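You operate a simulated robot arm through the tools that you are given. There is no shell and no other tool.

You run a simulated two-armed robot. Do the job below in one go: nothing can be reset, and whatever is moved stays where it is left.

TASK
Wipe the dust patch off the square white panel and sleeve it.
Fine: green cloth back on its spot, sleeve lid shut and its blue clip shut. What is to be rubbed or washed off counts as gone when no trace of it is left.

It is judged by the outcome, as a careful person would: the job done as asked, and still so three seconds after it is handed in. It fails if anything else is knocked over, pushed out of place, dropped, spilled or broken. A push-on lid holds only when it is set on centred and level and pressed home; a screw cap is set on level and turned clockwise until tight. Flat cloth is picked up by pressing the open fingertips on it (5 to 10 N) and closing them slowly along it; thin cloth reads only 2 to 8 mm in the jaws.

THE ROBOT
Two 7-joint arms with two-finger grippers on one trunk that stands fixed in place. Base frame: the origin is at the foot of the trunk, x ahead of it, y to its left, z up; the work surface is at about z = 760. Lengths are in mm, angles in degrees, forces in N, time in s.
The left shoulder is at [51, 175, 1177], the right one opposite. With the tool pointing down near the work surface each hand reaches from about 100 to 840 mm from the base axis, measured 20 degrees to its own side. Payload 2.94 kg a hand.
The TCP of each hand is the grasp point between the finger pads, 30 mm short of the fingertips. In the tool frame z runs along the fingers and y along their closing line. The gripper opens to 138 mm; its body begins 109 mm behind the TCP.
Orientation is told as [roll, pitch, yaw] about the base's x, y, z axes, in that order, counted from this pose: with the fingers straight down and closing along the base's y, the tool's x points along the base's -x, its y along +y and its z along -z.

THE INTERFACE
- The arms move only by the tool play_rows. It takes "left_plan", "right_plan" or both (then of equal length, played together; a hand with none holds still); each is a list of rows, each a list of 7 numbers: the shift along the tool's x, y, z in units of 20 mm (1.0 is 20 mm), then the turn, a rotation vector about the tool's x, y, z in units of 6 degrees (1.0 is 6 degrees), then the closure, from 0 (fully open) to 1 (shut). In form: [[x, y, z, wx, wy, wz, hand], ...]. A call has 1 to 20 rows; each row shifts and turns the commanded pose from where the row before left it, along the tool's axes as they then stand. A call with a number of a shift or a turn outside -1 to 1 is refused whole. A row lasts 0.2 s, in which the tool goes at most 50 mm and 8.6 degrees; a call with a longer step from one row to the next is refused whole, and so is a gripper value outside its range. A pose out of reach is approached as far as the arm can. The call stops where the force on the tool passes 40 N (or 10 N more than at its start, if that is more) or the arm is blocked; 0.2 s more then pass. The fingers move at their own pace (about 45 mm/s each) and stop on an object; they squeeze with about 21 N. The grip force told is the motor's: it shows also when the fingers shut on nothing. Time passes only in rows, and 0.2 s behind the last, so rows that do not move let the fingers close. It gives the time, the measured TCP pose, the force on the tool (base axes), the opening and the grip force at its end, in the units of the frame above (readings bear some noise), with the torque about the TCP (base axes, N m) and any sound that the robot's microphone picked up.
- Cameras (640 x 400 px; columns grow to the right, rows downward): "scene" is now at [98.9, -68.7, 1664.4]; the picture's right is [-0.81, -0.58, 0.00], its down [-0.39, 0.54, -0.75] and it looks along [0.44, -0.61, -0.66] (base axes); focal length 310 px, centre (320, 200). "left" rides on the left gripper at [71, -19, -146] in its tool frame; the picture's right is [0.26, 0.97, 0.00], its down [-0.85, 0.23, -0.48] and it looks along [-0.46, 0.13, 0.88] (tool axes); focal length 280 px, centre (320, 200). "right" rides on the right gripper at [71, 19, -146] in its tool frame; the picture's right is [-0.26, 0.96, 0.00], its down [-0.85, -0.23, -0.48] and it looks along [-0.46, -0.12, 0.88] (tool axes); focal length 280 px, centre (320, 200). There is no depth. A picture from a camera that has moved, and an enlarged one, comes with that camera's place and axes in the base frame and with its lens.
- snapshot(camera): a new picture of that camera. It takes no simulated time.
- raise_lower(by): moves the trunk up (or, below 0, down) by that many mm; the arms and the scene camera ride with it, the base frame stays. It gives what a move gives, with no picture.
- aim_head(pan, tilt): turns the head with the scene camera to pan (to the left, within 120 degrees either way) and tilt (down, from -29 to 69), counted from straight ahead of the robot (the tilt from the chest, where the trunk bows). It gives what a move gives.
- close_up(camera, box): a new picture of the part [left, top, right, bottom] of that camera's present view, enlarged. It takes no simulated time.
- sign_off(): hands the job in; it is judged then, once.

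Nothing tells you positions but the pictures and the camera data. Unless the task says otherwise, let go and move clear before handing in.

The tools are called after "Request:" as a command line: name --argument value ..., lists and objects as JSON in quotes. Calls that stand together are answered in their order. play_rows: Moves the arms, as the interface text tells. Its arguments: {"type":"object","properties":{"left_plan":{"type":"array","items":{"type":"array","items":{"type":"number"}}},"right_plan":{"type":"array","items":{"type":"array","items":{"type":"number"}}}},"required":[]} The other tools are called the same way: raise_lower (by) moves the trunk up or down; aim_head (pan, tilt) turns the head that bears the scene camera; snapshot (camera) takes a picture; close_up (camera, box) takes an enlarged picture of a part of a camera's view; sign_off () hands the job in.

At the start:

```text
clock: 0.0
left_ee_pos: [428.5, -48.2, 1254.2]
left_tool_rot: [-0.1, 0.0, 0.1]
left_wrist_force: [0.0, -0.4, 0.6]
left_moment: [0.01, -0.01, -0.02]
left_gripper_width: 138.0
left_grip_force: 0.0
right_ee_pos: [471.9, -524.4, 1221.8]
right_tool_rot: [-0.1, -0.1, 0.0]
right_wrist_force: [-0.3, 0.1, -0.5]
right_moment: [0.01, 0.02, 0.0]
right_gripper_width: 137.9
right_grip_force: 0.1
trunk travel left (down, up): [-350.0, 384.0]
head pan, tilt (commanded): [-54.2, 41.6]
```

scene: 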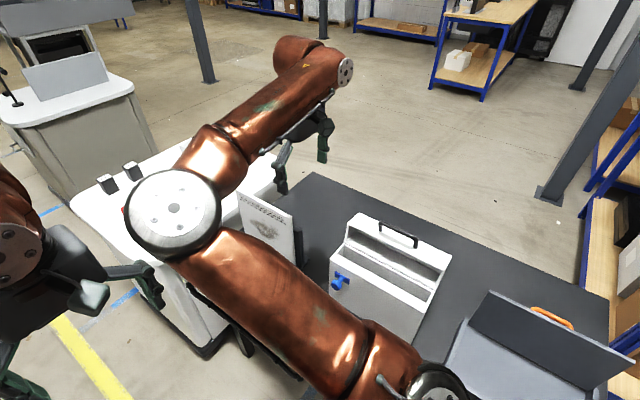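
right: 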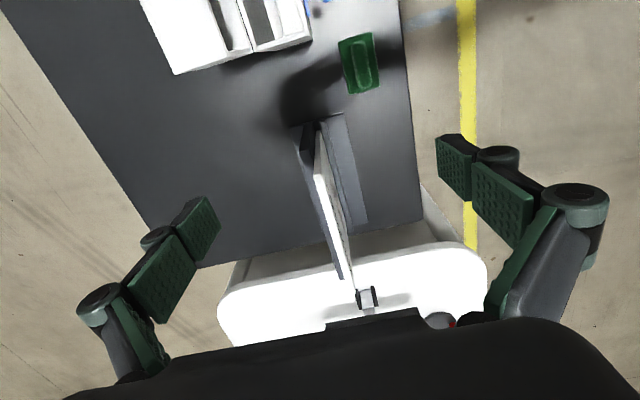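
left: 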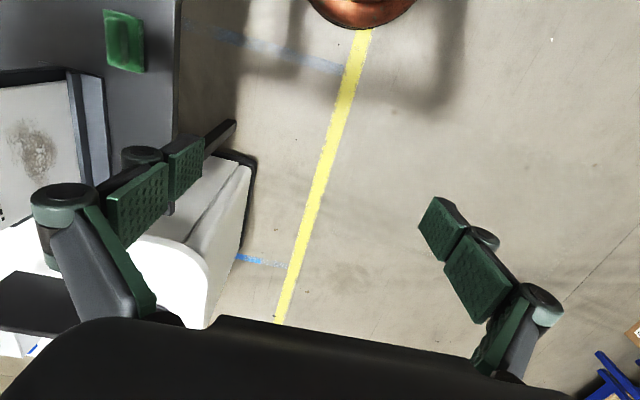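

I see a white panel with a dust smudge standing upright in a stand, a white sleeve box with a blue clip, and a green cloth on a dark table. I'll look around in more detail before moving anything.

Request:
close_up --camera "scene" --box '[220, 160, 460, 310]'

Request:
close_up --camera "right" --box '[140, 0, 460, 200]'

Request:
close_up --camera "left" --box '[0, 0, 240, 150]'

Request:
close_up --camera "scene" --box '[400, 240, 640, 390]'

```text
2.67 times, centred on (340, 235) of scene
camera zoom: at [98.9, -68.7, 1664.4], right [-0.81, -0.58, 0.0], down [-0.39, 0.54, -0.75], along [0.44, -0.61, -0.66], focal length 827 px, centre (267, 107)
```

zoom: 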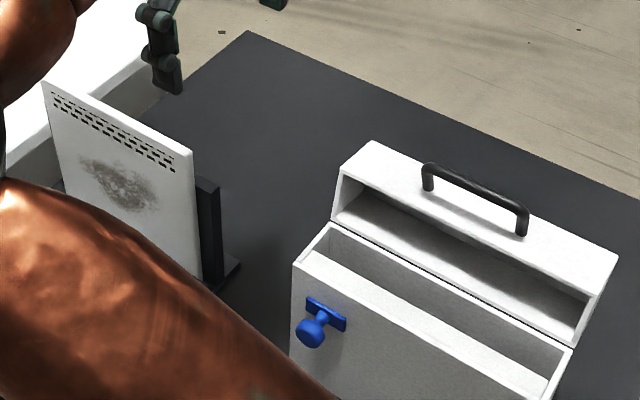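

```text
2.00 times, centred on (300, 100) of right
camera zoom: at [402.5, -505.4, 1367.3], right [0.26, 0.96, 0.0], down [0.85, -0.23, 0.48], along [0.46, -0.13, -0.88], focal length 561 px, centre (360, 400)
```

zoom: 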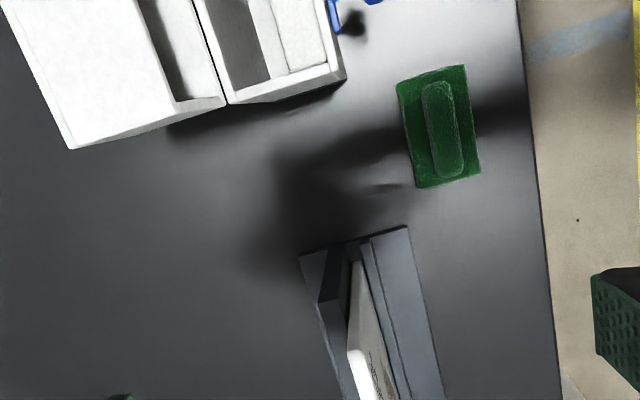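

```text
2.67 times, centred on (120, 75) of left
camera zoom: at [357.5, -68.3, 1399.2], right [-0.26, 0.96, 0.0], down [0.85, 0.23, 0.48], along [0.46, 0.12, -0.88], focal length 748 px, centre (853, 533)
```

zoom: 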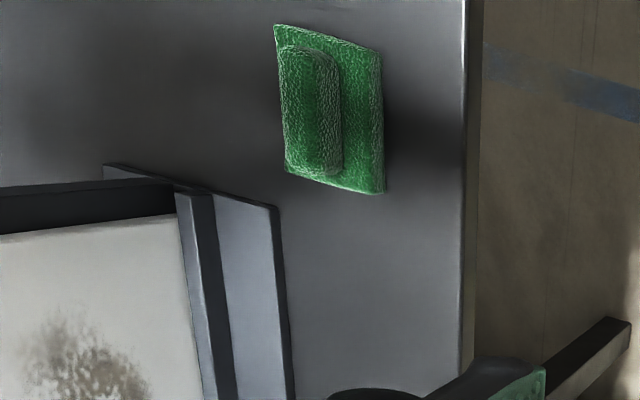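

```text
2.67 times, centred on (520, 315) of scene
camera zoom: at [98.9, -68.7, 1664.4], right [-0.81, -0.58, 0.0], down [-0.39, 0.54, -0.75], along [0.44, -0.61, -0.66], focal length 827 px, centre (-213, -107)
```

zoom: 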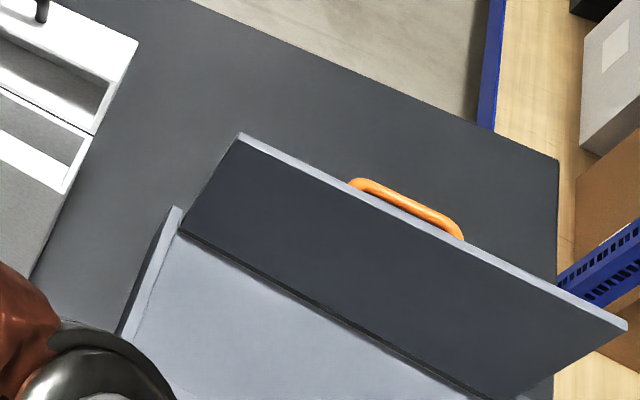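

I take the cloth to be near (445, -440, 770), the clip near (355, -512, 900), and the panel in a stand running along x from about x=530. I'll look closer at the panel, stand and box parts.

Request:
close_up --camera "right" --box '[260, 90, 420, 190]'

Request:
close_up --camera "right" --box '[260, 190, 420, 310]'

Request:
close_up --camera "left" --box '[0, 60, 160, 240]'

Request:
aim_head --pan -40 --tilt 45

Request:
snapshot --camera "scene"

Request:
aim_head --pan -75 --tilt 50

Request:
snapshot --camera "scene"

```text
4.00 times, centred on (340, 140) of right
camera zoom: at [402.5, -505.4, 1367.3], right [0.26, 0.96, 0.0], down [0.85, -0.23, 0.48], along [0.46, -0.13, -0.88], focal length 1122 px, centre (240, 440)
```

zoom: 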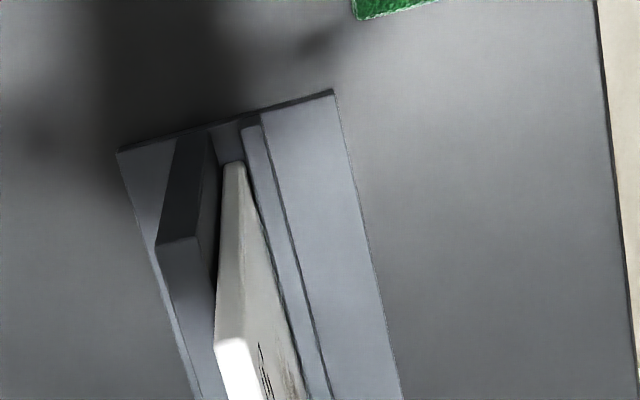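

```text
3.33 times, centred on (340, 250) of right
camera zoom: at [402.5, -505.4, 1367.3], right [0.26, 0.96, 0.0], down [0.85, -0.23, 0.48], along [0.46, -0.13, -0.88], focal length 935 px, centre (253, 33)
```

zoom: 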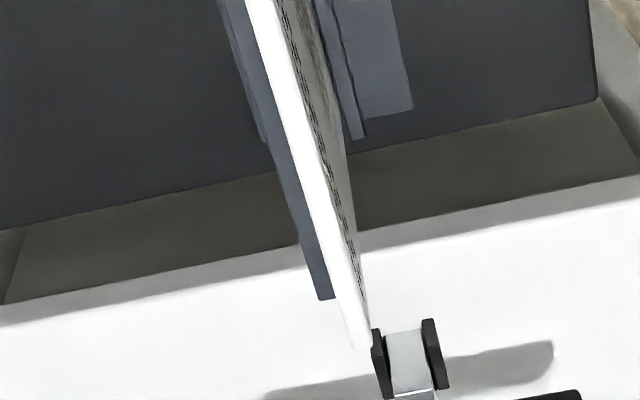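

```text
2.22 times, centred on (80, 150) of left
camera zoom: at [357.5, -68.3, 1399.2], right [-0.26, 0.96, 0.0], down [0.85, 0.23, 0.48], along [0.46, 0.12, -0.88], focal length 623 px, centre (853, 311)
```

zoom: 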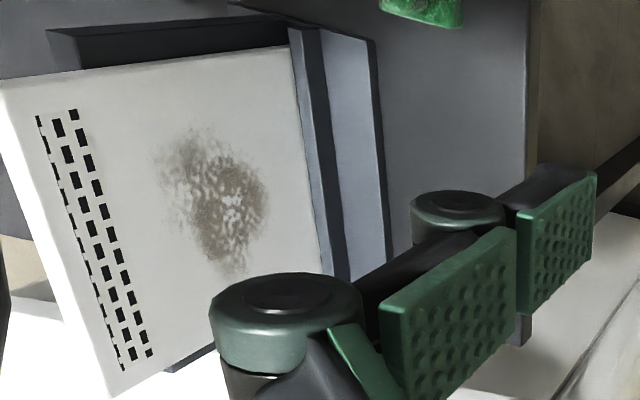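

```text
clock: 0.8
left_ee_pos: [429.7, -48.3, 1253.6]
left_tool_rot: [-0.1, 0.1, -0.1]
left_wrist_force: [-0.8, -0.1, -0.2]
left_moment: [0.0, -0.01, 0.01]
left_gripper_width: 138.1
left_grip_force: 0.1
right_ee_pos: [473.2, -525.4, 1222.4]
right_tool_rot: [-0.2, -0.1, 0.0]
right_wrist_force: [0.4, 0.4, -0.1]
right_moment: [-0.02, 0.01, -0.03]
right_gripper_width: 138.2
right_grip_force: 0.1
trunk travel left (down, up): [-350.0, 384.0]
head pan, tilt (commanded): [-40.0, 45.0]
```

```text
taken
camera scene: at [112.0, -53.0, 1659.5], right [-0.64, -0.77, 0.0], down [-0.54, 0.46, -0.71], along [0.54, -0.46, -0.71], focal length 310 px, centre (320, 200)
```

scene: 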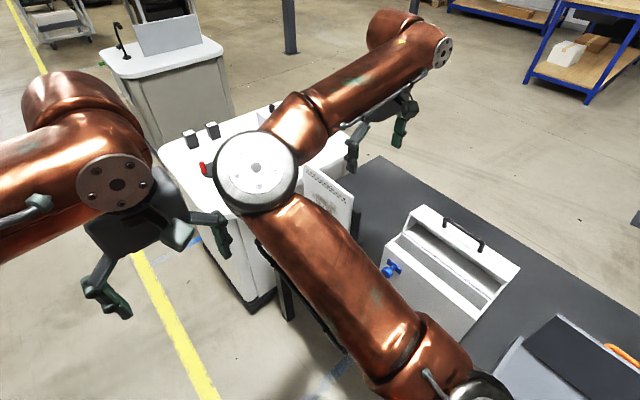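

```text
clock: 1.8
left_ee_pos: [429.8, -47.9, 1253.2]
left_tool_rot: [-0.1, 0.0, 0.0]
left_wrist_force: [0.3, 0.1, 0.1]
left_moment: [-0.03, 0.01, -0.01]
left_gripper_width: 138.0
left_grip_force: 0.0
right_ee_pos: [473.6, -525.9, 1222.0]
right_tool_rot: [-0.2, -0.1, 0.0]
right_wrist_force: [-0.6, 0.3, 0.5]
right_moment: [0.0, 0.05, 0.0]
right_gripper_width: 137.8
right_grip_force: 0.1
trunk travel left (down, up): [-350.0, 384.0]
head pan, tilt (commanded): [-75.0, 50.0]
```

```text
taken
camera scene: at [69.7, -75.0, 1652.6], right [-0.97, -0.26, 0.0], down [-0.2, 0.74, -0.64], along [0.17, -0.62, -0.77], focal length 310 px, centre (320, 200)
```

scene: 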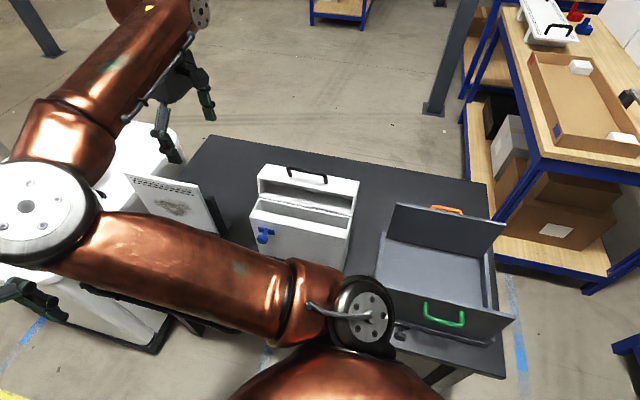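

The layout is clearer now: sleeve box with its hinged lid open toward -y, another grey open case further toward the robot's right-rear. I'll zoom in on the sleeve, the grey case and the shelf.

Request:
close_up --camera "scene" --box '[230, 140, 390, 280]'

Request:
close_up --camera "scene" --box '[370, 180, 530, 360]'

Request:
close_up --camera "scene" --box '[500, 0, 640, 90]'

Request:
close_up --camera "scene" --box '[100, 150, 260, 250]'

```text
2.86 times, centred on (310, 210) of scene
camera zoom: at [69.7, -75.0, 1652.6], right [-0.97, -0.26, 0.0], down [-0.2, 0.74, -0.64], along [0.17, -0.62, -0.77], focal length 886 px, centre (349, 171)
```

zoom: 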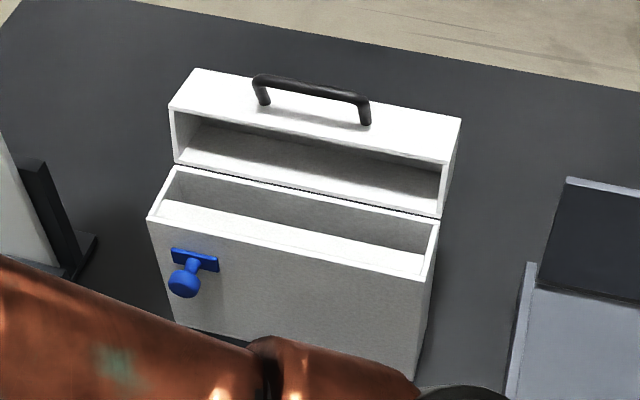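

```text
2.22 times, centred on (450, 270) of scene
camera zoom: at [69.7, -75.0, 1652.6], right [-0.97, -0.26, 0.0], down [-0.2, 0.74, -0.64], along [0.17, -0.62, -0.77], focal length 689 px, centre (31, 44)
```

zoom: 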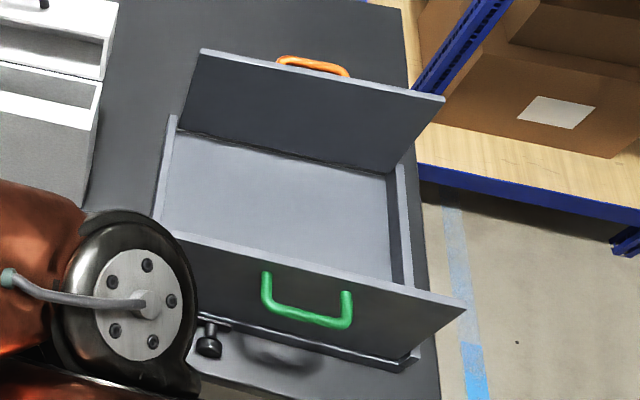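

```text
4.44 times, centred on (570, 45) of scene
camera zoom: at [69.7, -75.0, 1652.6], right [-0.97, -0.26, 0.0], down [-0.2, 0.74, -0.64], along [0.17, -0.62, -0.77], focal length 1379 px, centre (-791, 889)
```

zoom: 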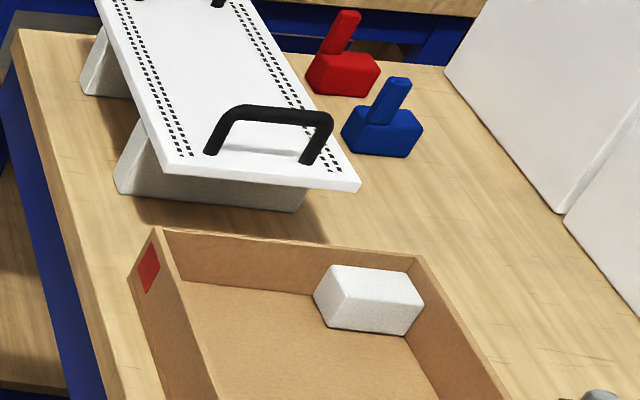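

```text
4.00 times, centred on (180, 200) of scene
camera zoom: at [69.7, -75.0, 1652.6], right [-0.97, -0.26, 0.0], down [-0.2, 0.74, -0.64], along [0.17, -0.62, -0.77], focal length 1241 px, centre (880, 200)
```

zoom: 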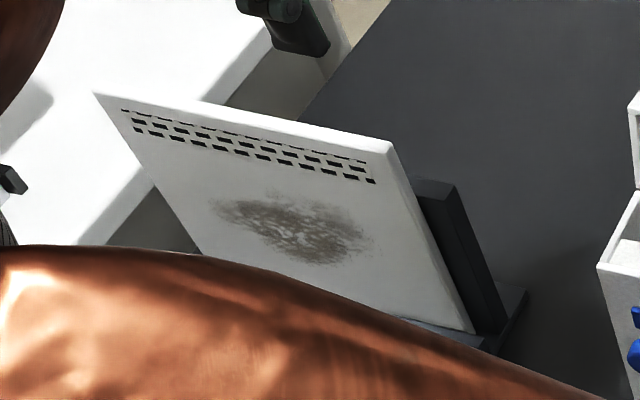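

The panel appears to stand at y≈-548, x 550–780, z 775–1016, dust on its +y face around (665, 890). The sleeve body seems to span x 118–387, y -580…-512, top at z≈985. I'll move the right hand to get a better view of the sleeve and the clip.

Request:
close_up --camera "right" --box '[130, 0, 340, 90]'

Request:
play_rows --right_plan '[[1, 1, 0, 0, 0, 0, 0], [1, 1, 0, 0, 0, 0, 0], [1, 1, 0, 0, 0, 0, 0], [1, 1, 0, 0, 0, 0, 0], [1, 1, 0, 0, 0, 0, 0], [1, 1, 0, 0, 0, 0, 0], [1, 1, 0, 0, 0, 0, 0], [1, 1, 0, 0, 0, 0, 0]]'

Request:
snapshot --camera "right"

Request:
snapshot --camera "scene"

```text
3.05 times, centred on (235, 45) of right
camera zoom: at [402.5, -505.4, 1367.3], right [0.26, 0.96, 0.0], down [0.85, -0.23, 0.48], along [0.46, -0.13, -0.88], focal length 854 px, centre (579, 672)
```

zoom: 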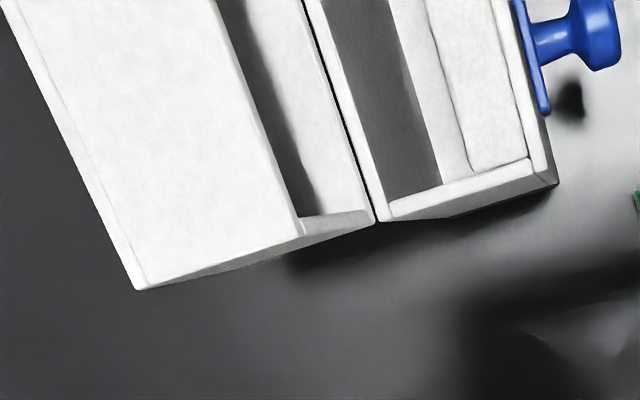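

```text
clock: 2.4
left_ee_pos: [433.2, -39.7, 1246.7]
left_tool_rot: [1.4, 0.6, 0.6]
left_wrist_force: [-2.2, 19.1, -6.6]
left_moment: [-0.61, -0.15, -0.19]
left_gripper_width: 121.8
left_grip_force: 0.1
right_ee_pos: [431.7, -489.6, 1223.5]
right_tool_rot: [0.2, -0.6, -0.3]
right_wrist_force: [0.6, 0.4, 0.1]
right_moment: [0.02, 0.03, -0.01]
right_gripper_width: 137.8
right_grip_force: 0.1
trunk travel left (down, up): [-350.0, 384.0]
head pan, tilt (commanded): [-75.0, 50.0]
stopped in row 3 (left hand): the force on the tool passed its limit at 72 N (the readings are from after the stop); the commanded pose is now the measured one
```

```text
taken
camera right: at [360.1, -469.9, 1368.7], right [0.27, 0.96, 0.0], down [0.84, -0.24, 0.48], along [0.47, -0.12, -0.88], focal length 280 px, centre (320, 200)
```

right: 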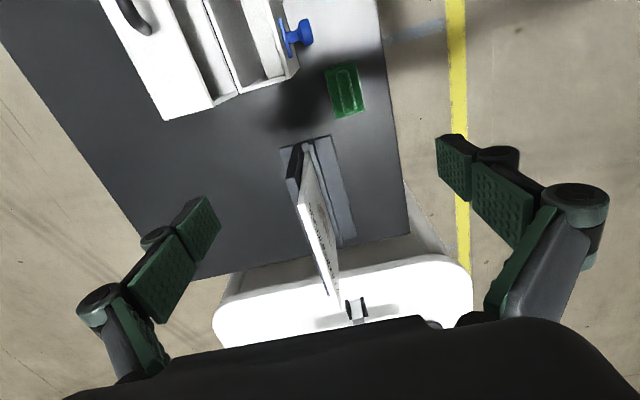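

```text
taken
camera scene: at [69.9, -74.9, 1652.6], right [-0.97, -0.26, 0.0], down [-0.2, 0.74, -0.64], along [0.17, -0.62, -0.77], focal length 310 px, centre (320, 200)
```

scene: 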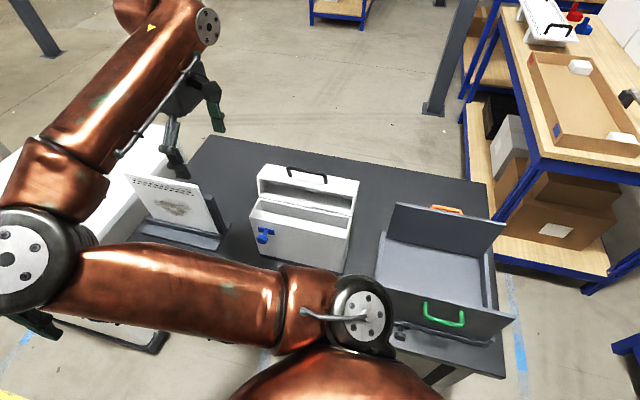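

The right arm's elbow bumped the left hand, so I'll pull the left hand away to +y to clear it. Nothing on the table was touched.

Request:
play_rows --left_plan '[[0, 1, 0, 0, 0, 0, 0], [0, 1, 0, 0, 0, 0, 0], [0, 1, 0, 0, 0, 0, 0], [0, 1, 0, 0, 0, 0, 0], [0, 1, 0, 0, 0, 0, 0], [0, 1, 0, 0, 0, 0, 0], [0, 1, 0, 0, 0, 0, 0], [0, 1, 0, 0, 0, 0, 0], [0, 1, 0, 0, 0, 0, 0], [0, 1, 0, 0, 0, 0, 0], [0, 1, 0, 0, 0, 0, 0], [0, 1, 0, 0, 0, 0, 0], [0, 1, 0, 0, 0, 0, 0], [0, 1, 0, 0, 0, 0, 0], [0, 1, 0, 0, 0, 0, 0]]'

Request:
aim_head --pan -30 --tilt 40

Request:
snapshot --camera "scene"

Request:
snapshot --camera "left"

```text
clock: 5.6
left_ee_pos: [428.7, 261.4, 1252.7]
left_tool_rot: [1.0, 0.4, 0.5]
left_wrist_force: [0.3, -0.5, 0.3]
left_moment: [-0.03, -0.02, -0.03]
left_gripper_width: 137.8
left_grip_force: 0.0
right_ee_pos: [430.0, -488.6, 1224.8]
right_tool_rot: [0.2, -0.4, -0.3]
right_wrist_force: [0.2, 0.4, 0.9]
right_moment: [0.02, 0.0, 0.0]
right_gripper_width: 138.4
right_grip_force: 0.2
trunk travel left (down, up): [-350.0, 384.0]
head pan, tilt (commanded): [-75.0, 50.0]
```

```text
clock: 6.7
left_ee_pos: [430.8, 259.5, 1252.9]
left_tool_rot: [1.0, 0.4, 0.4]
left_wrist_force: [0.6, -0.8, 0.4]
left_moment: [-0.02, -0.01, 0.03]
left_gripper_width: 137.6
left_grip_force: 0.0
right_ee_pos: [432.0, -488.4, 1223.3]
right_tool_rot: [0.1, -0.4, -0.2]
right_wrist_force: [-0.5, 0.2, 0.0]
right_moment: [-0.03, 0.01, 0.01]
right_gripper_width: 138.1
right_grip_force: 0.0
trunk travel left (down, up): [-350.0, 384.0]
head pan, tilt (commanded): [-30.0, 40.0]
```

```text
taken
camera scene: at [123.3, -43.0, 1666.7], right [-0.5, -0.87, 0.0], down [-0.56, 0.32, -0.77], along [0.66, -0.38, -0.64], focal length 310 px, centre (320, 200)
```

scene: 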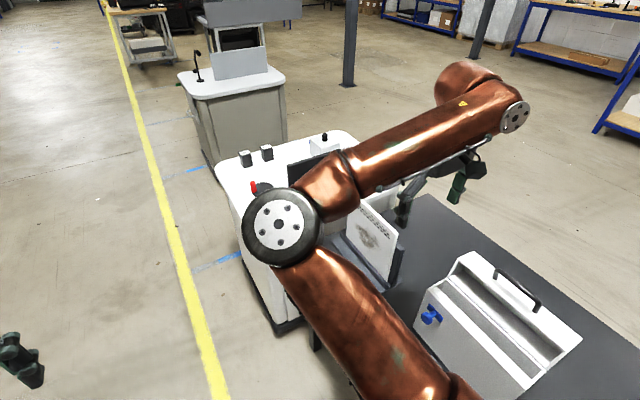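

```text
taken
camera left: at [359.6, 237.3, 1397.5], right [-0.27, 0.96, 0.02], down [0.85, 0.23, 0.47], along [0.45, 0.14, -0.88], focal length 280 px, centre (320, 200)
```

left: 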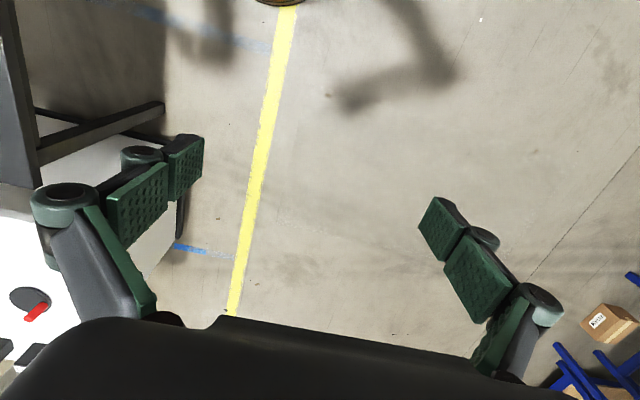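

The left hand is clear. Now I'll bring the right hand back (−x) over the sleeve at height to look down into it.

Request:
play_rows --right_plan '[[1, 0, 0, 0, 0, 0, 0], [1, 0, 0, 0, 0, 0, 0], [1, 0, 0, 0, 0, 0, 0], [1, 0, 0, 0, 0, 0, 0], [1, 0, 0, 0, 0, 0, 0], [1, 0, 0, 0, 0, 0, 0], [1, 0, 0, 0, 0, 0, 0], [1, 0, 0, 0, 0, 0, 0], [1, 0, 0, 0, 0, 0, 0], [1, 0, 0, 0, 0, 0, 0]]'

Request:
snapshot --camera "right"

Request:
snapshot --camera "scene"

```text
clock: 8.9
left_ee_pos: [430.5, 260.7, 1252.4]
left_tool_rot: [1.0, 0.3, 0.5]
left_wrist_force: [-0.1, -0.3, 0.2]
left_moment: [-0.01, -0.02, -0.02]
left_gripper_width: 138.1
left_grip_force: 0.1
right_ee_pos: [233.1, -487.2, 1222.2]
right_tool_rot: [0.1, -0.4, -0.2]
right_wrist_force: [-0.4, 0.7, 0.7]
right_moment: [-0.05, 0.0, 0.0]
right_gripper_width: 137.8
right_grip_force: 0.0
trunk travel left (down, up): [-350.0, 384.0]
head pan, tilt (commanded): [-30.0, 40.0]
```

```text
taken
camera right: at [162.3, -468.2, 1367.0], right [0.27, 0.96, 0.0], down [0.84, -0.23, 0.48], along [0.47, -0.12, -0.88], focal length 280 px, centre (320, 200)
```

right: 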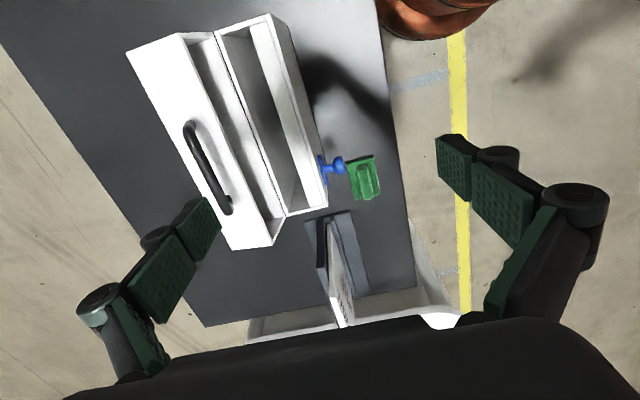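

```text
taken
camera scene: at [123.0, -43.0, 1666.8], right [-0.5, -0.87, 0.0], down [-0.56, 0.32, -0.77], along [0.66, -0.38, -0.64], focal length 310 px, centre (320, 200)
```

scene: 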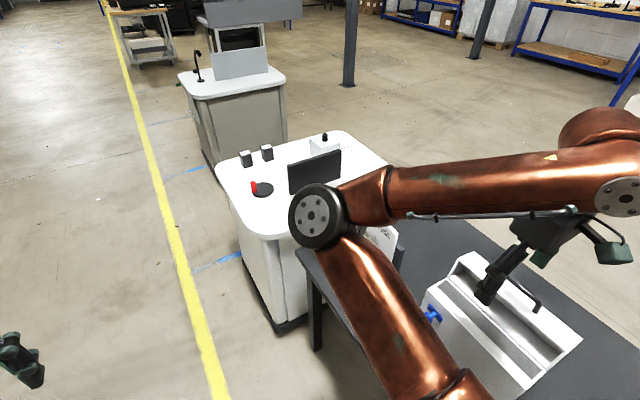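

Request:
close_up --camera "right" --box '[120, 5, 340, 130]'

Request:
close_up --camera "right" --box '[200, 120, 400, 250]'

Request:
close_up --camera "right" --box '[290, 140, 390, 220]'

```text
2.91 times, centred on (230, 68) of right
camera zoom: at [162.3, -468.2, 1367.0], right [0.27, 0.96, 0.0], down [0.84, -0.23, 0.48], along [0.47, -0.12, -0.88], focal length 816 px, centre (582, 586)
```

zoom: 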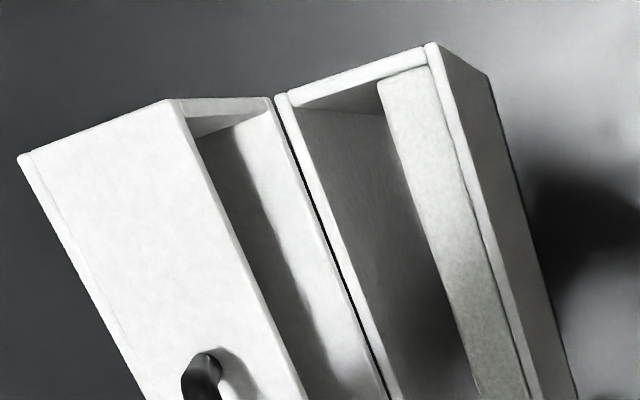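

```text
3.08 times, centred on (300, 185) of right
camera zoom: at [162.3, -468.2, 1367.0], right [0.27, 0.96, 0.0], down [0.84, -0.23, 0.48], along [0.47, -0.12, -0.88], focal length 863 px, centre (382, 246)
```

zoom: 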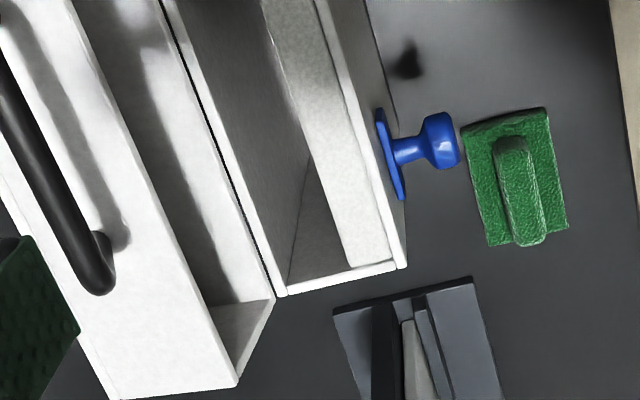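

```text
5.00 times, centred on (340, 180) of right
camera zoom: at [162.3, -468.2, 1367.0], right [0.27, 0.96, 0.0], down [0.84, -0.23, 0.48], along [0.47, -0.12, -0.88], focal length 1402 px, centre (220, 300)
```

zoom: 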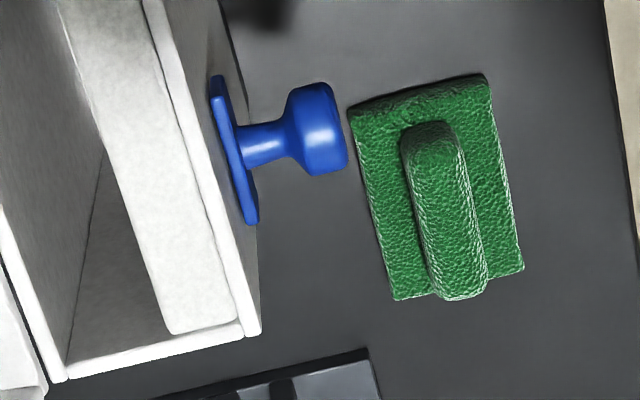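

Inside the sleeve there is a foam liner at the front, leaving a slot along the back wall. The lid is hinged at the back, open about 100°, with a black handle. Now I'll look at the clip as closely as possible from the head camera.

Request:
play_rows --right_plan '[[-1, 0, 0, 0, 0, 0, 0], [-1, 0, 0, 0, 0, 0, 0], [-1, 0, 0, 0, 0, 0, 0], [-1, 0, 0, 0, 0, 0, 0], [-1, 0, 0, 0, 0, 0, 0], [-1, 0, 0, 0, 0, 0, 0], [-1, 0, 0, 0, 0, 0, 0], [-1, 0, 0, 0, 0, 0, 0], [-1, 0, 0, 0, 0, 0, 0], [-1, 0, 0, 0, 0, 0, 0], [-1, 0, 0, 0, 0, 0, 0], [-1, 0, 0, 0, 0, 0, 0], [-1, 0, 0, 0, 0, 0, 0]]'

Request:
aim_head --pan -65 --tilt 50

Request:
snapshot --camera "scene"

Request:
snapshot --camera "right"

```text
clock: 11.7
left_ee_pos: [430.9, 259.4, 1252.3]
left_tool_rot: [1.0, 0.3, 0.5]
left_wrist_force: [0.2, 0.2, -0.4]
left_moment: [-0.01, 0.04, 0.01]
left_gripper_width: 138.1
left_grip_force: 0.0
right_ee_pos: [494.5, -492.1, 1222.5]
right_tool_rot: [0.1, -0.4, -0.2]
right_wrist_force: [0.3, 0.4, -0.3]
right_moment: [0.02, 0.05, 0.04]
right_gripper_width: 137.8
right_grip_force: 0.1
trunk travel left (down, up): [-350.0, 384.0]
head pan, tilt (commanded): [-30.0, 40.0]
```

```text
clock: 12.7
left_ee_pos: [431.1, 261.5, 1250.9]
left_tool_rot: [1.0, 0.4, 0.5]
left_wrist_force: [-0.5, -0.3, -0.6]
left_moment: [-0.01, 0.01, -0.01]
left_gripper_width: 137.9
left_grip_force: 0.1
right_ee_pos: [492.3, -492.5, 1223.4]
right_tool_rot: [0.0, -0.4, -0.1]
right_wrist_force: [0.0, 1.0, 0.5]
right_moment: [0.0, 0.04, 0.03]
right_gripper_width: 138.0
right_grip_force: 0.1
trunk travel left (down, up): [-350.0, 384.0]
head pan, tilt (commanded): [-65.0, 50.0]
```

```text
taken
camera scene: at [82.3, -70.0, 1652.6], right [-0.91, -0.42, 0.0], down [-0.32, 0.69, -0.64], along [0.27, -0.58, -0.77], focal length 310 px, centre (320, 200)
```

scene: 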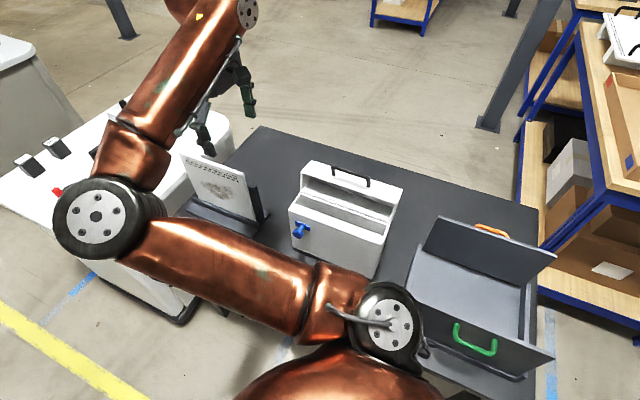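

```text
taken
camera right: at [421.7, -471.7, 1368.2], right [0.27, 0.96, 0.0], down [0.84, -0.23, 0.48], along [0.47, -0.12, -0.88], focal length 280 px, centre (320, 200)
```

right: 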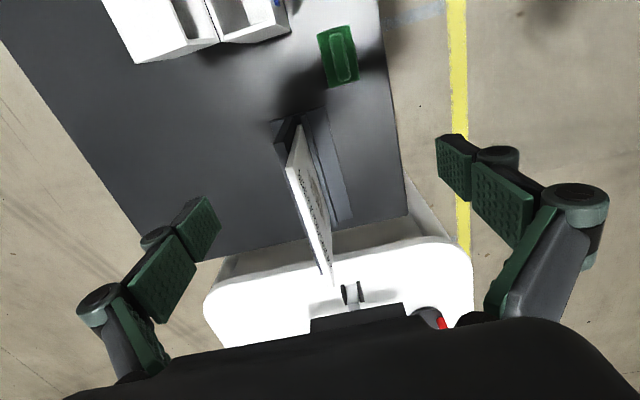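

Request:
close_up --camera "scene" --box '[280, 190, 360, 270]'

Request:
close_up --camera "scene" --box '[285, 155, 415, 280]'

Request:
close_up --camera "scene" --box '[170, 140, 280, 240]'

Request:
close_up --camera "right" --box '[250, 10, 410, 290]'

```text
5.00 times, centred on (320, 230) of scene
camera zoom: at [82.3, -70.0, 1652.6], right [-0.91, -0.42, 0.0], down [-0.32, 0.69, -0.64], along [0.27, -0.58, -0.77], focal length 1551 px, centre (320, 50)
```

zoom: 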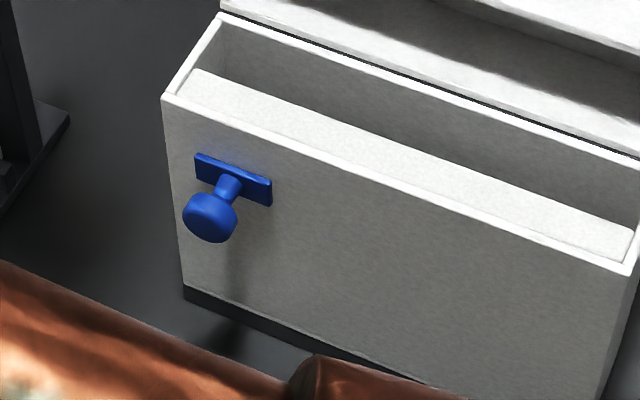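

```text
3.20 times, centred on (350, 218) of scene
camera zoom: at [82.3, -70.0, 1652.6], right [-0.91, -0.42, 0.0], down [-0.32, 0.69, -0.64], along [0.27, -0.58, -0.77], focal length 993 px, centre (224, 144)
```

zoom: 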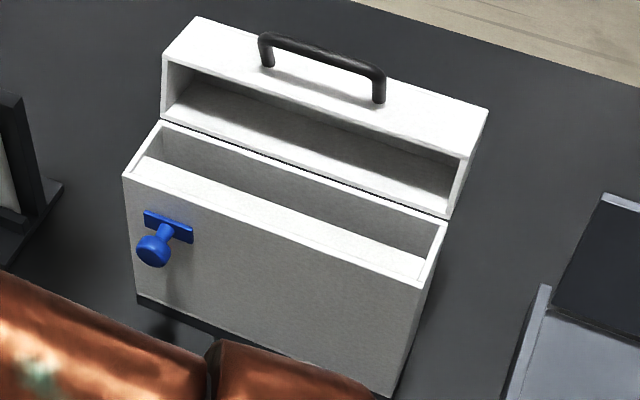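

```text
4.00 times, centred on (225, 190) of scene
camera zoom: at [82.3, -70.0, 1652.6], right [-0.91, -0.42, 0.0], down [-0.32, 0.69, -0.64], along [0.27, -0.58, -0.77], focal length 1241 px, centre (700, 240)
```

zoom: 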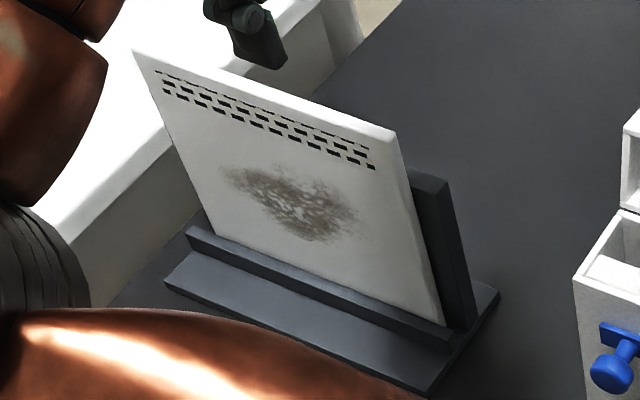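

```text
1.43 times, centred on (330, 150) of right
camera zoom: at [421.7, -471.7, 1368.2], right [0.27, 0.96, 0.0], down [0.84, -0.23, 0.48], along [0.47, -0.12, -0.88], focal length 401 px, centre (306, 271)
```

zoom: 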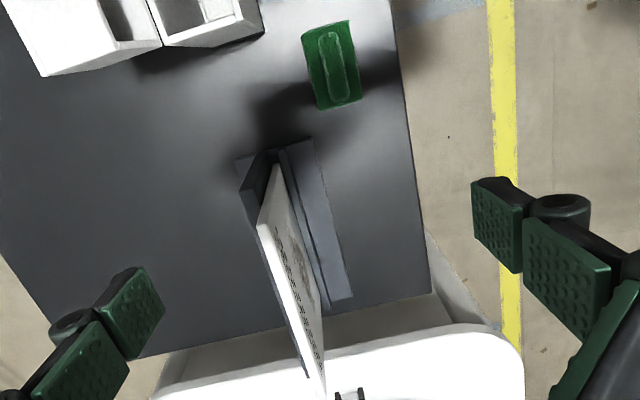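

The clip is a blue plate (about x 318–367, z 916–943) with a round knob sticking out toward +y around (343, -480, 930). Next I'll zoom in on the gripper itself to learn its bulk, then go for the cloth.

Request:
aim_head --pan -50 --tilt 30

Request:
snapshot --camera "scene"

```text
clock: 13.6
left_ee_pos: [430.1, 260.6, 1252.4]
left_tool_rot: [1.0, 0.4, 0.5]
left_wrist_force: [-0.5, 0.3, -0.3]
left_moment: [-0.02, 0.0, 0.01]
left_gripper_width: 138.2
left_grip_force: 0.2
right_ee_pos: [492.3, -492.0, 1222.6]
right_tool_rot: [0.2, -0.4, -0.3]
right_wrist_force: [0.6, 0.3, 0.1]
right_moment: [0.03, -0.03, -0.01]
right_gripper_width: 138.1
right_grip_force: 0.0
trunk travel left (down, up): [-350.0, 384.0]
head pan, tilt (commanded): [-50.0, 30.0]
```

```text
taken
camera scene: at [107.8, -69.6, 1682.0], right [-0.77, -0.64, 0.0], down [-0.32, 0.38, -0.87], along [0.56, -0.66, -0.5], focal length 310 px, centre (320, 200)
```

scene: 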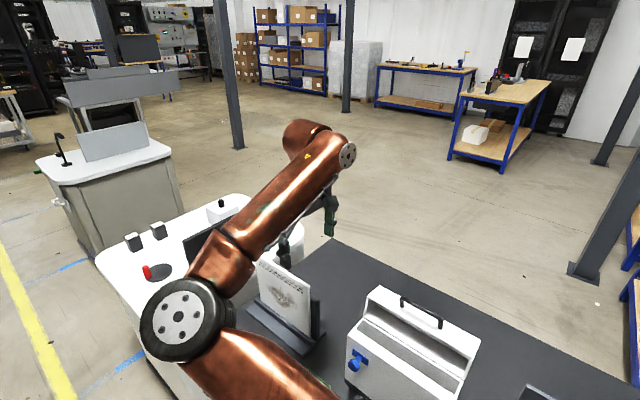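

The gripper is hidden behind the forearm here, so I'll judge its bulk later. Now I move the right hand over the cloth at (451, -440), staying about 120 mm above the grasp height, with the jaws half closed.

Request:
play_rows --right_plan '[[0.25, 0.33, 0, 0, 0, 0, 0.4], [0.25, 0.33, 0, 0, 0, 0, 0.4], [0.25, 0.33, 0.5, 0, 0, 0, 0.4], [0.25, 0.33, 1, 0, 0, 0, 0.4], [0.25, 0.33, 1, 0, 0, 0, 0.4], [0.25, 0.33, 1, 0, 0, 0, 0.4], [0.25, 0.33, 1, 0, 0, 0, 0.4], [0.25, 0.33, 1, 0, 0, 0, 0.4], [0, 0, 1, 0, 0, 0, 0.4], [0, 0, 1, 0, 0, 0, 0.4], [0, 0, 1, 0, 0, 0, 0.4], [0, 0, 1, 0, 0, 0, 0.4], [0, 0, 1, 0, 0, 0, 0.4], [0, 0, 1, 0, 0, 0, 0.4], [0, 0, 1, 0, 0, 0, 0.4], [0, 0, 1, 0, 0, 0, 0.4], [0, 0, 1, 0, 0, 0, 0.4], [0, 0, 0.5, 0, 0, 0, 0.4], [0, 0, 0, 0, 0, 0, 0.4]]'

Request:
snapshot --camera "right"

Request:
snapshot --camera "scene"

```text
clock: 17.6
left_ee_pos: [429.8, 260.5, 1252.3]
left_tool_rot: [1.0, 0.3, 0.5]
left_wrist_force: [0.1, 0.8, -0.5]
left_moment: [-0.02, 0.02, 0.01]
left_gripper_width: 138.0
left_grip_force: 0.1
right_ee_pos: [454.2, -434.4, 925.6]
right_tool_rot: [0.1, -0.4, -0.2]
right_wrist_force: [-0.3, 0.2, -0.3]
right_moment: [-0.01, -0.01, -0.02]
right_gripper_width: 82.7
right_grip_force: 0.2
trunk travel left (down, up): [-350.0, 384.0]
head pan, tilt (commanded): [-50.0, 30.0]
```

```text
taken
camera right: at [383.2, -415.2, 1069.8], right [0.27, 0.96, 0.0], down [0.84, -0.23, 0.48], along [0.47, -0.12, -0.88], focal length 280 px, centre (320, 200)
```

right: 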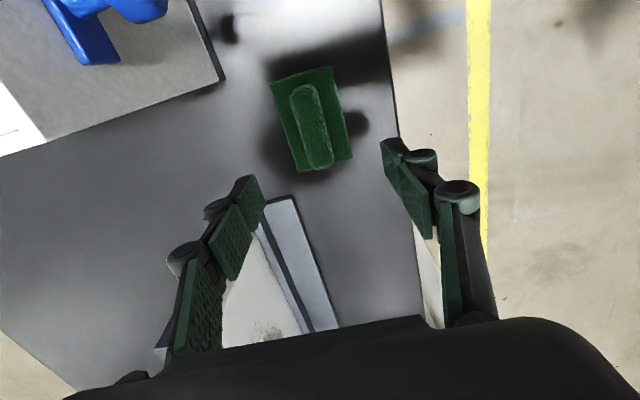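

```text
taken
camera scene: at [107.8, -69.5, 1682.1], right [-0.77, -0.64, 0.0], down [-0.32, 0.38, -0.87], along [0.56, -0.66, -0.5], focal length 310 px, centre (320, 200)
```

scene: 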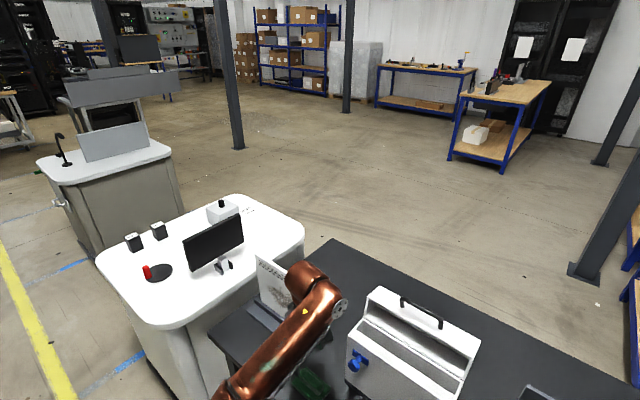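

The hand is above the cloth. I'll zoom to place the ridge exactly before descending.

Request:
close_up --camera "right" --box '[250, 50, 380, 190]'

Request:
close_up --camera "right" --box '[150, 130, 350, 360]'

Request:
close_up --camera "scene" --box '[230, 240, 400, 390]'

```text
2.86 times, centred on (315, 120) of right
camera zoom: at [383.2, -415.2, 1069.8], right [0.27, 0.96, 0.0], down [0.84, -0.23, 0.48], along [0.47, -0.12, -0.88], focal length 801 px, centre (334, 429)
```

zoom: 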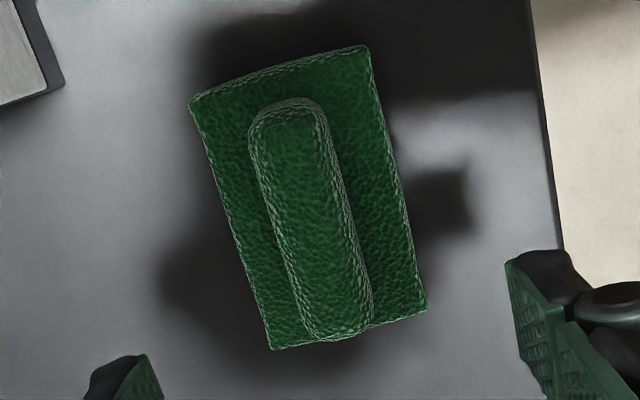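

```text
1.74 times, centred on (250, 245) of right
camera zoom: at [383.2, -415.2, 1069.8], right [0.27, 0.96, 0.0], down [0.84, -0.23, 0.48], along [0.47, -0.12, -0.88], focal length 488 px, centre (442, 122)
```

zoom: 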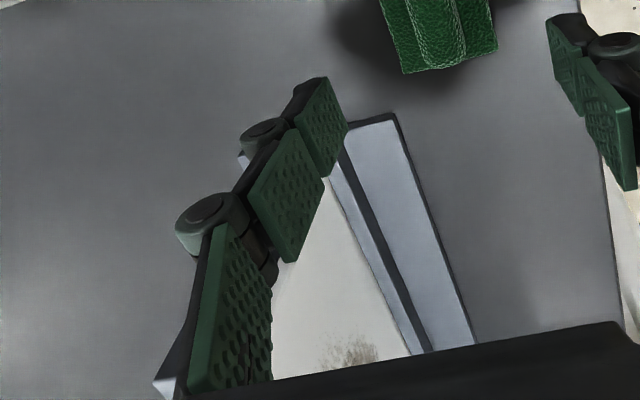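

```text
2.67 times, centred on (315, 315) of scene
camera zoom: at [107.8, -69.5, 1682.1], right [-0.77, -0.64, 0.0], down [-0.32, 0.38, -0.87], along [0.56, -0.66, -0.5], focal length 827 px, centre (333, -107)
```

zoom: 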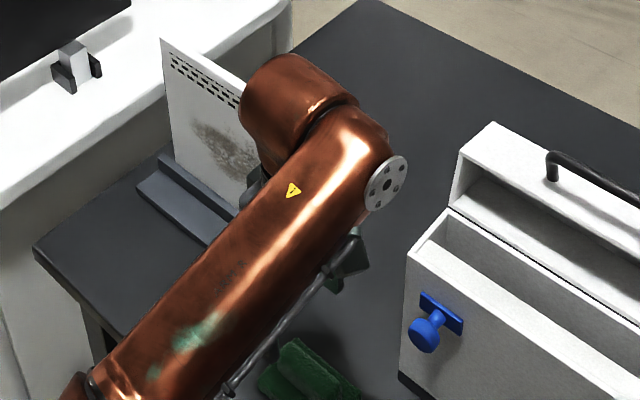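

The cloth is a pad about 98×64 mm centred at (453, -441), with a ridge about 25 mm wide rising to z≈790. I'll descend, straddle the ridge and close.

Request:
play_rows --right_plan '[[0, -0.3, 1, 0, 0, 0, 0.4], [0, 0, 1, 0, 0, 0, 0.4], [0, 0, 1, 0, 0, 0, 0.4], [0, 0, 1, 0, 0, 0, 0.4], [0, 0, 1, 0, 0, 0, 0.4], [0, 0, 0.6, 0, 0, 0, 0.4], [0, 0, 0.2, 0, 0, 0, 0.4], [0, 0, 0, 0, 0, 0, 0.4]]'

Request:
snapshot --camera "right"

```text
clock: 19.4
left_ee_pos: [429.5, 261.2, 1251.2]
left_tool_rot: [1.1, 0.4, 0.5]
left_wrist_force: [0.1, 0.7, 0.0]
left_moment: [0.01, -0.01, -0.02]
left_gripper_width: 137.9
left_grip_force: 0.1
right_ee_pos: [455.7, -441.4, 808.1]
right_tool_rot: [0.2, -0.4, -0.3]
right_wrist_force: [0.4, -0.6, 0.3]
right_moment: [-0.02, 0.0, 0.01]
right_gripper_width: 83.0
right_grip_force: 0.1
trunk travel left (down, up): [-350.0, 384.0]
head pan, tilt (commanded): [-50.0, 30.0]
```

```text
taken
camera right: at [384.2, -422.1, 952.7], right [0.27, 0.96, 0.0], down [0.84, -0.23, 0.48], along [0.47, -0.12, -0.88], focal length 280 px, centre (320, 200)
```

right: 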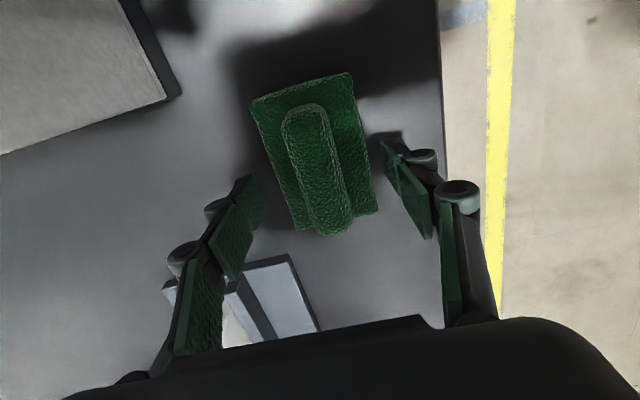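

The jaws straddle the ridge. I'll lower a few mm more and close slowly.

Request:
play_rows --right_plan '[[0, 0, 0.2, 0, 0, 0, 0.5], [0, 0, 0, 0, 0, 0, 0.6], [0, 0, 0, 0, 0, 0, 0.7], [0, 0, 0, 0, 0, 0, 0.75], [0, 0, 0, 0, 0, 0, 0.75]]'

Request:
snapshot --camera "right"

```text
clock: 20.6
left_ee_pos: [430.1, 260.9, 1252.0]
left_tool_rot: [1.0, 0.4, 0.5]
left_wrist_force: [0.4, 0.2, -0.2]
left_moment: [0.02, 0.0, 0.01]
left_gripper_width: 138.0
left_grip_force: 0.1
right_ee_pos: [456.1, -441.2, 804.8]
right_tool_rot: [0.2, -0.4, -0.1]
right_wrist_force: [0.4, -0.6, 1.5]
right_moment: [0.06, 0.03, 0.02]
right_gripper_width: 63.8
right_grip_force: 21.0
trunk travel left (down, up): [-350.0, 384.0]
head pan, tilt (commanded): [-50.0, 30.0]
```

```text
taken
camera right: at [384.1, -421.1, 949.2], right [0.27, 0.96, 0.0], down [0.84, -0.23, 0.48], along [0.47, -0.13, -0.88], focal length 280 px, centre (320, 200)
```

right: 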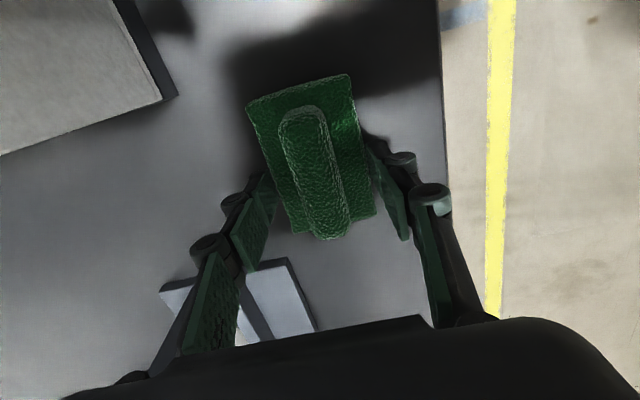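

The jaws stopped at 64 mm, so they're on the pad's sides rather than the ridge. I'll open, rise about 10 mm and close on the ridge instead.

Request:
play_rows --right_plan '[[0, 0, 0, 0, 0, 0, 0.4], [0, 0, 0, 0, 0, 0, 0.4], [0, 0, -0.25, 0, 0, 0, 0.4], [0, 0, -0.25, 0, 0, 0, 0.45], [0, 0, 0, 0, 0, 0, 0.55], [0, 0, 0, 0, 0, 0, 0.65], [0, 0, 0, 0, 0, 0, 0.7], [0, 0, 0, 0, 0, 0, 0.75], [0, 0, 0, 0, 0, 0, 0.75]]'

Request:
close_up --camera "right" --box '[210, 50, 450, 290]'

```text
clock: 22.6
left_ee_pos: [430.8, 260.8, 1253.1]
left_tool_rot: [1.1, 0.4, 0.5]
left_wrist_force: [-0.6, 0.7, 0.9]
left_moment: [-0.03, -0.02, 0.01]
left_gripper_width: 138.1
left_grip_force: 0.0
right_ee_pos: [454.7, -442.9, 814.6]
right_tool_rot: [0.1, -0.4, -0.2]
right_wrist_force: [0.2, 0.0, -0.3]
right_moment: [-0.01, 0.04, 0.02]
right_gripper_width: 34.4
right_grip_force: 0.1
trunk travel left (down, up): [-350.0, 384.0]
head pan, tilt (commanded): [-50.0, 30.0]
```

```text
1.67 times, centred on (330, 170) of right
camera zoom: at [383.7, -422.2, 959.3], right [0.27, 0.96, 0.0], down [0.84, -0.23, 0.48], along [0.47, -0.12, -0.88], focal length 467 px, centre (303, 250)
```

zoom: 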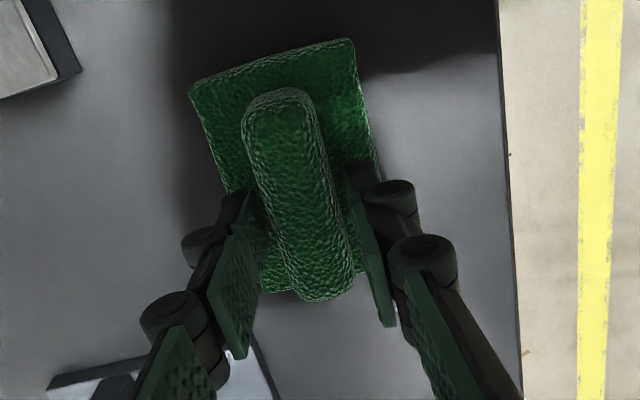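

The jaws are around the ridge now. I'll close fully at this height and check the grip.

Request:
play_rows --right_plan '[[0, 0, 0, 0, 0, 0, 0.8], [0, 0, 0, 0, 0, 0, 0.85], [0, 0, 0, 0, 0, 0, 0.9], [0, 0, 0, 0, 0, 0, 0.95], [0, 0, 0, 0, 0, 0, 1], [0, 0, 0, 0, 0, 0, 1]]'

Request:
close_up --camera "right" --box '[210, 50, 450, 290]'

```text
clock: 24.0
left_ee_pos: [429.7, 261.8, 1251.7]
left_tool_rot: [1.0, 0.4, 0.5]
left_wrist_force: [-0.6, 0.0, -0.1]
left_moment: [-0.02, 0.01, -0.02]
left_gripper_width: 138.2
left_grip_force: 0.1
right_ee_pos: [455.6, -441.7, 813.7]
right_tool_rot: [0.0, -0.5, -0.2]
right_wrist_force: [-0.5, -0.7, -0.9]
right_moment: [0.0, -0.02, 0.0]
right_gripper_width: 24.8
right_grip_force: 21.3
trunk travel left (down, up): [-350.0, 384.0]
head pan, tilt (commanded): [-50.0, 30.0]
```

```text
1.67 times, centred on (330, 170) of right
camera zoom: at [383.7, -422.1, 959.3], right [0.27, 0.96, 0.0], down [0.84, -0.23, 0.48], along [0.47, -0.12, -0.88], focal length 467 px, centre (303, 250)
```

zoom: 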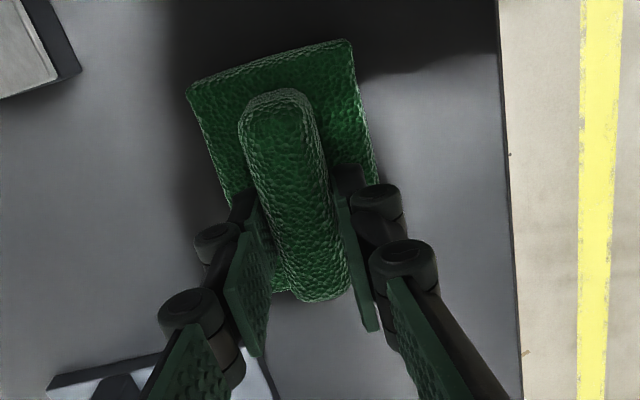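

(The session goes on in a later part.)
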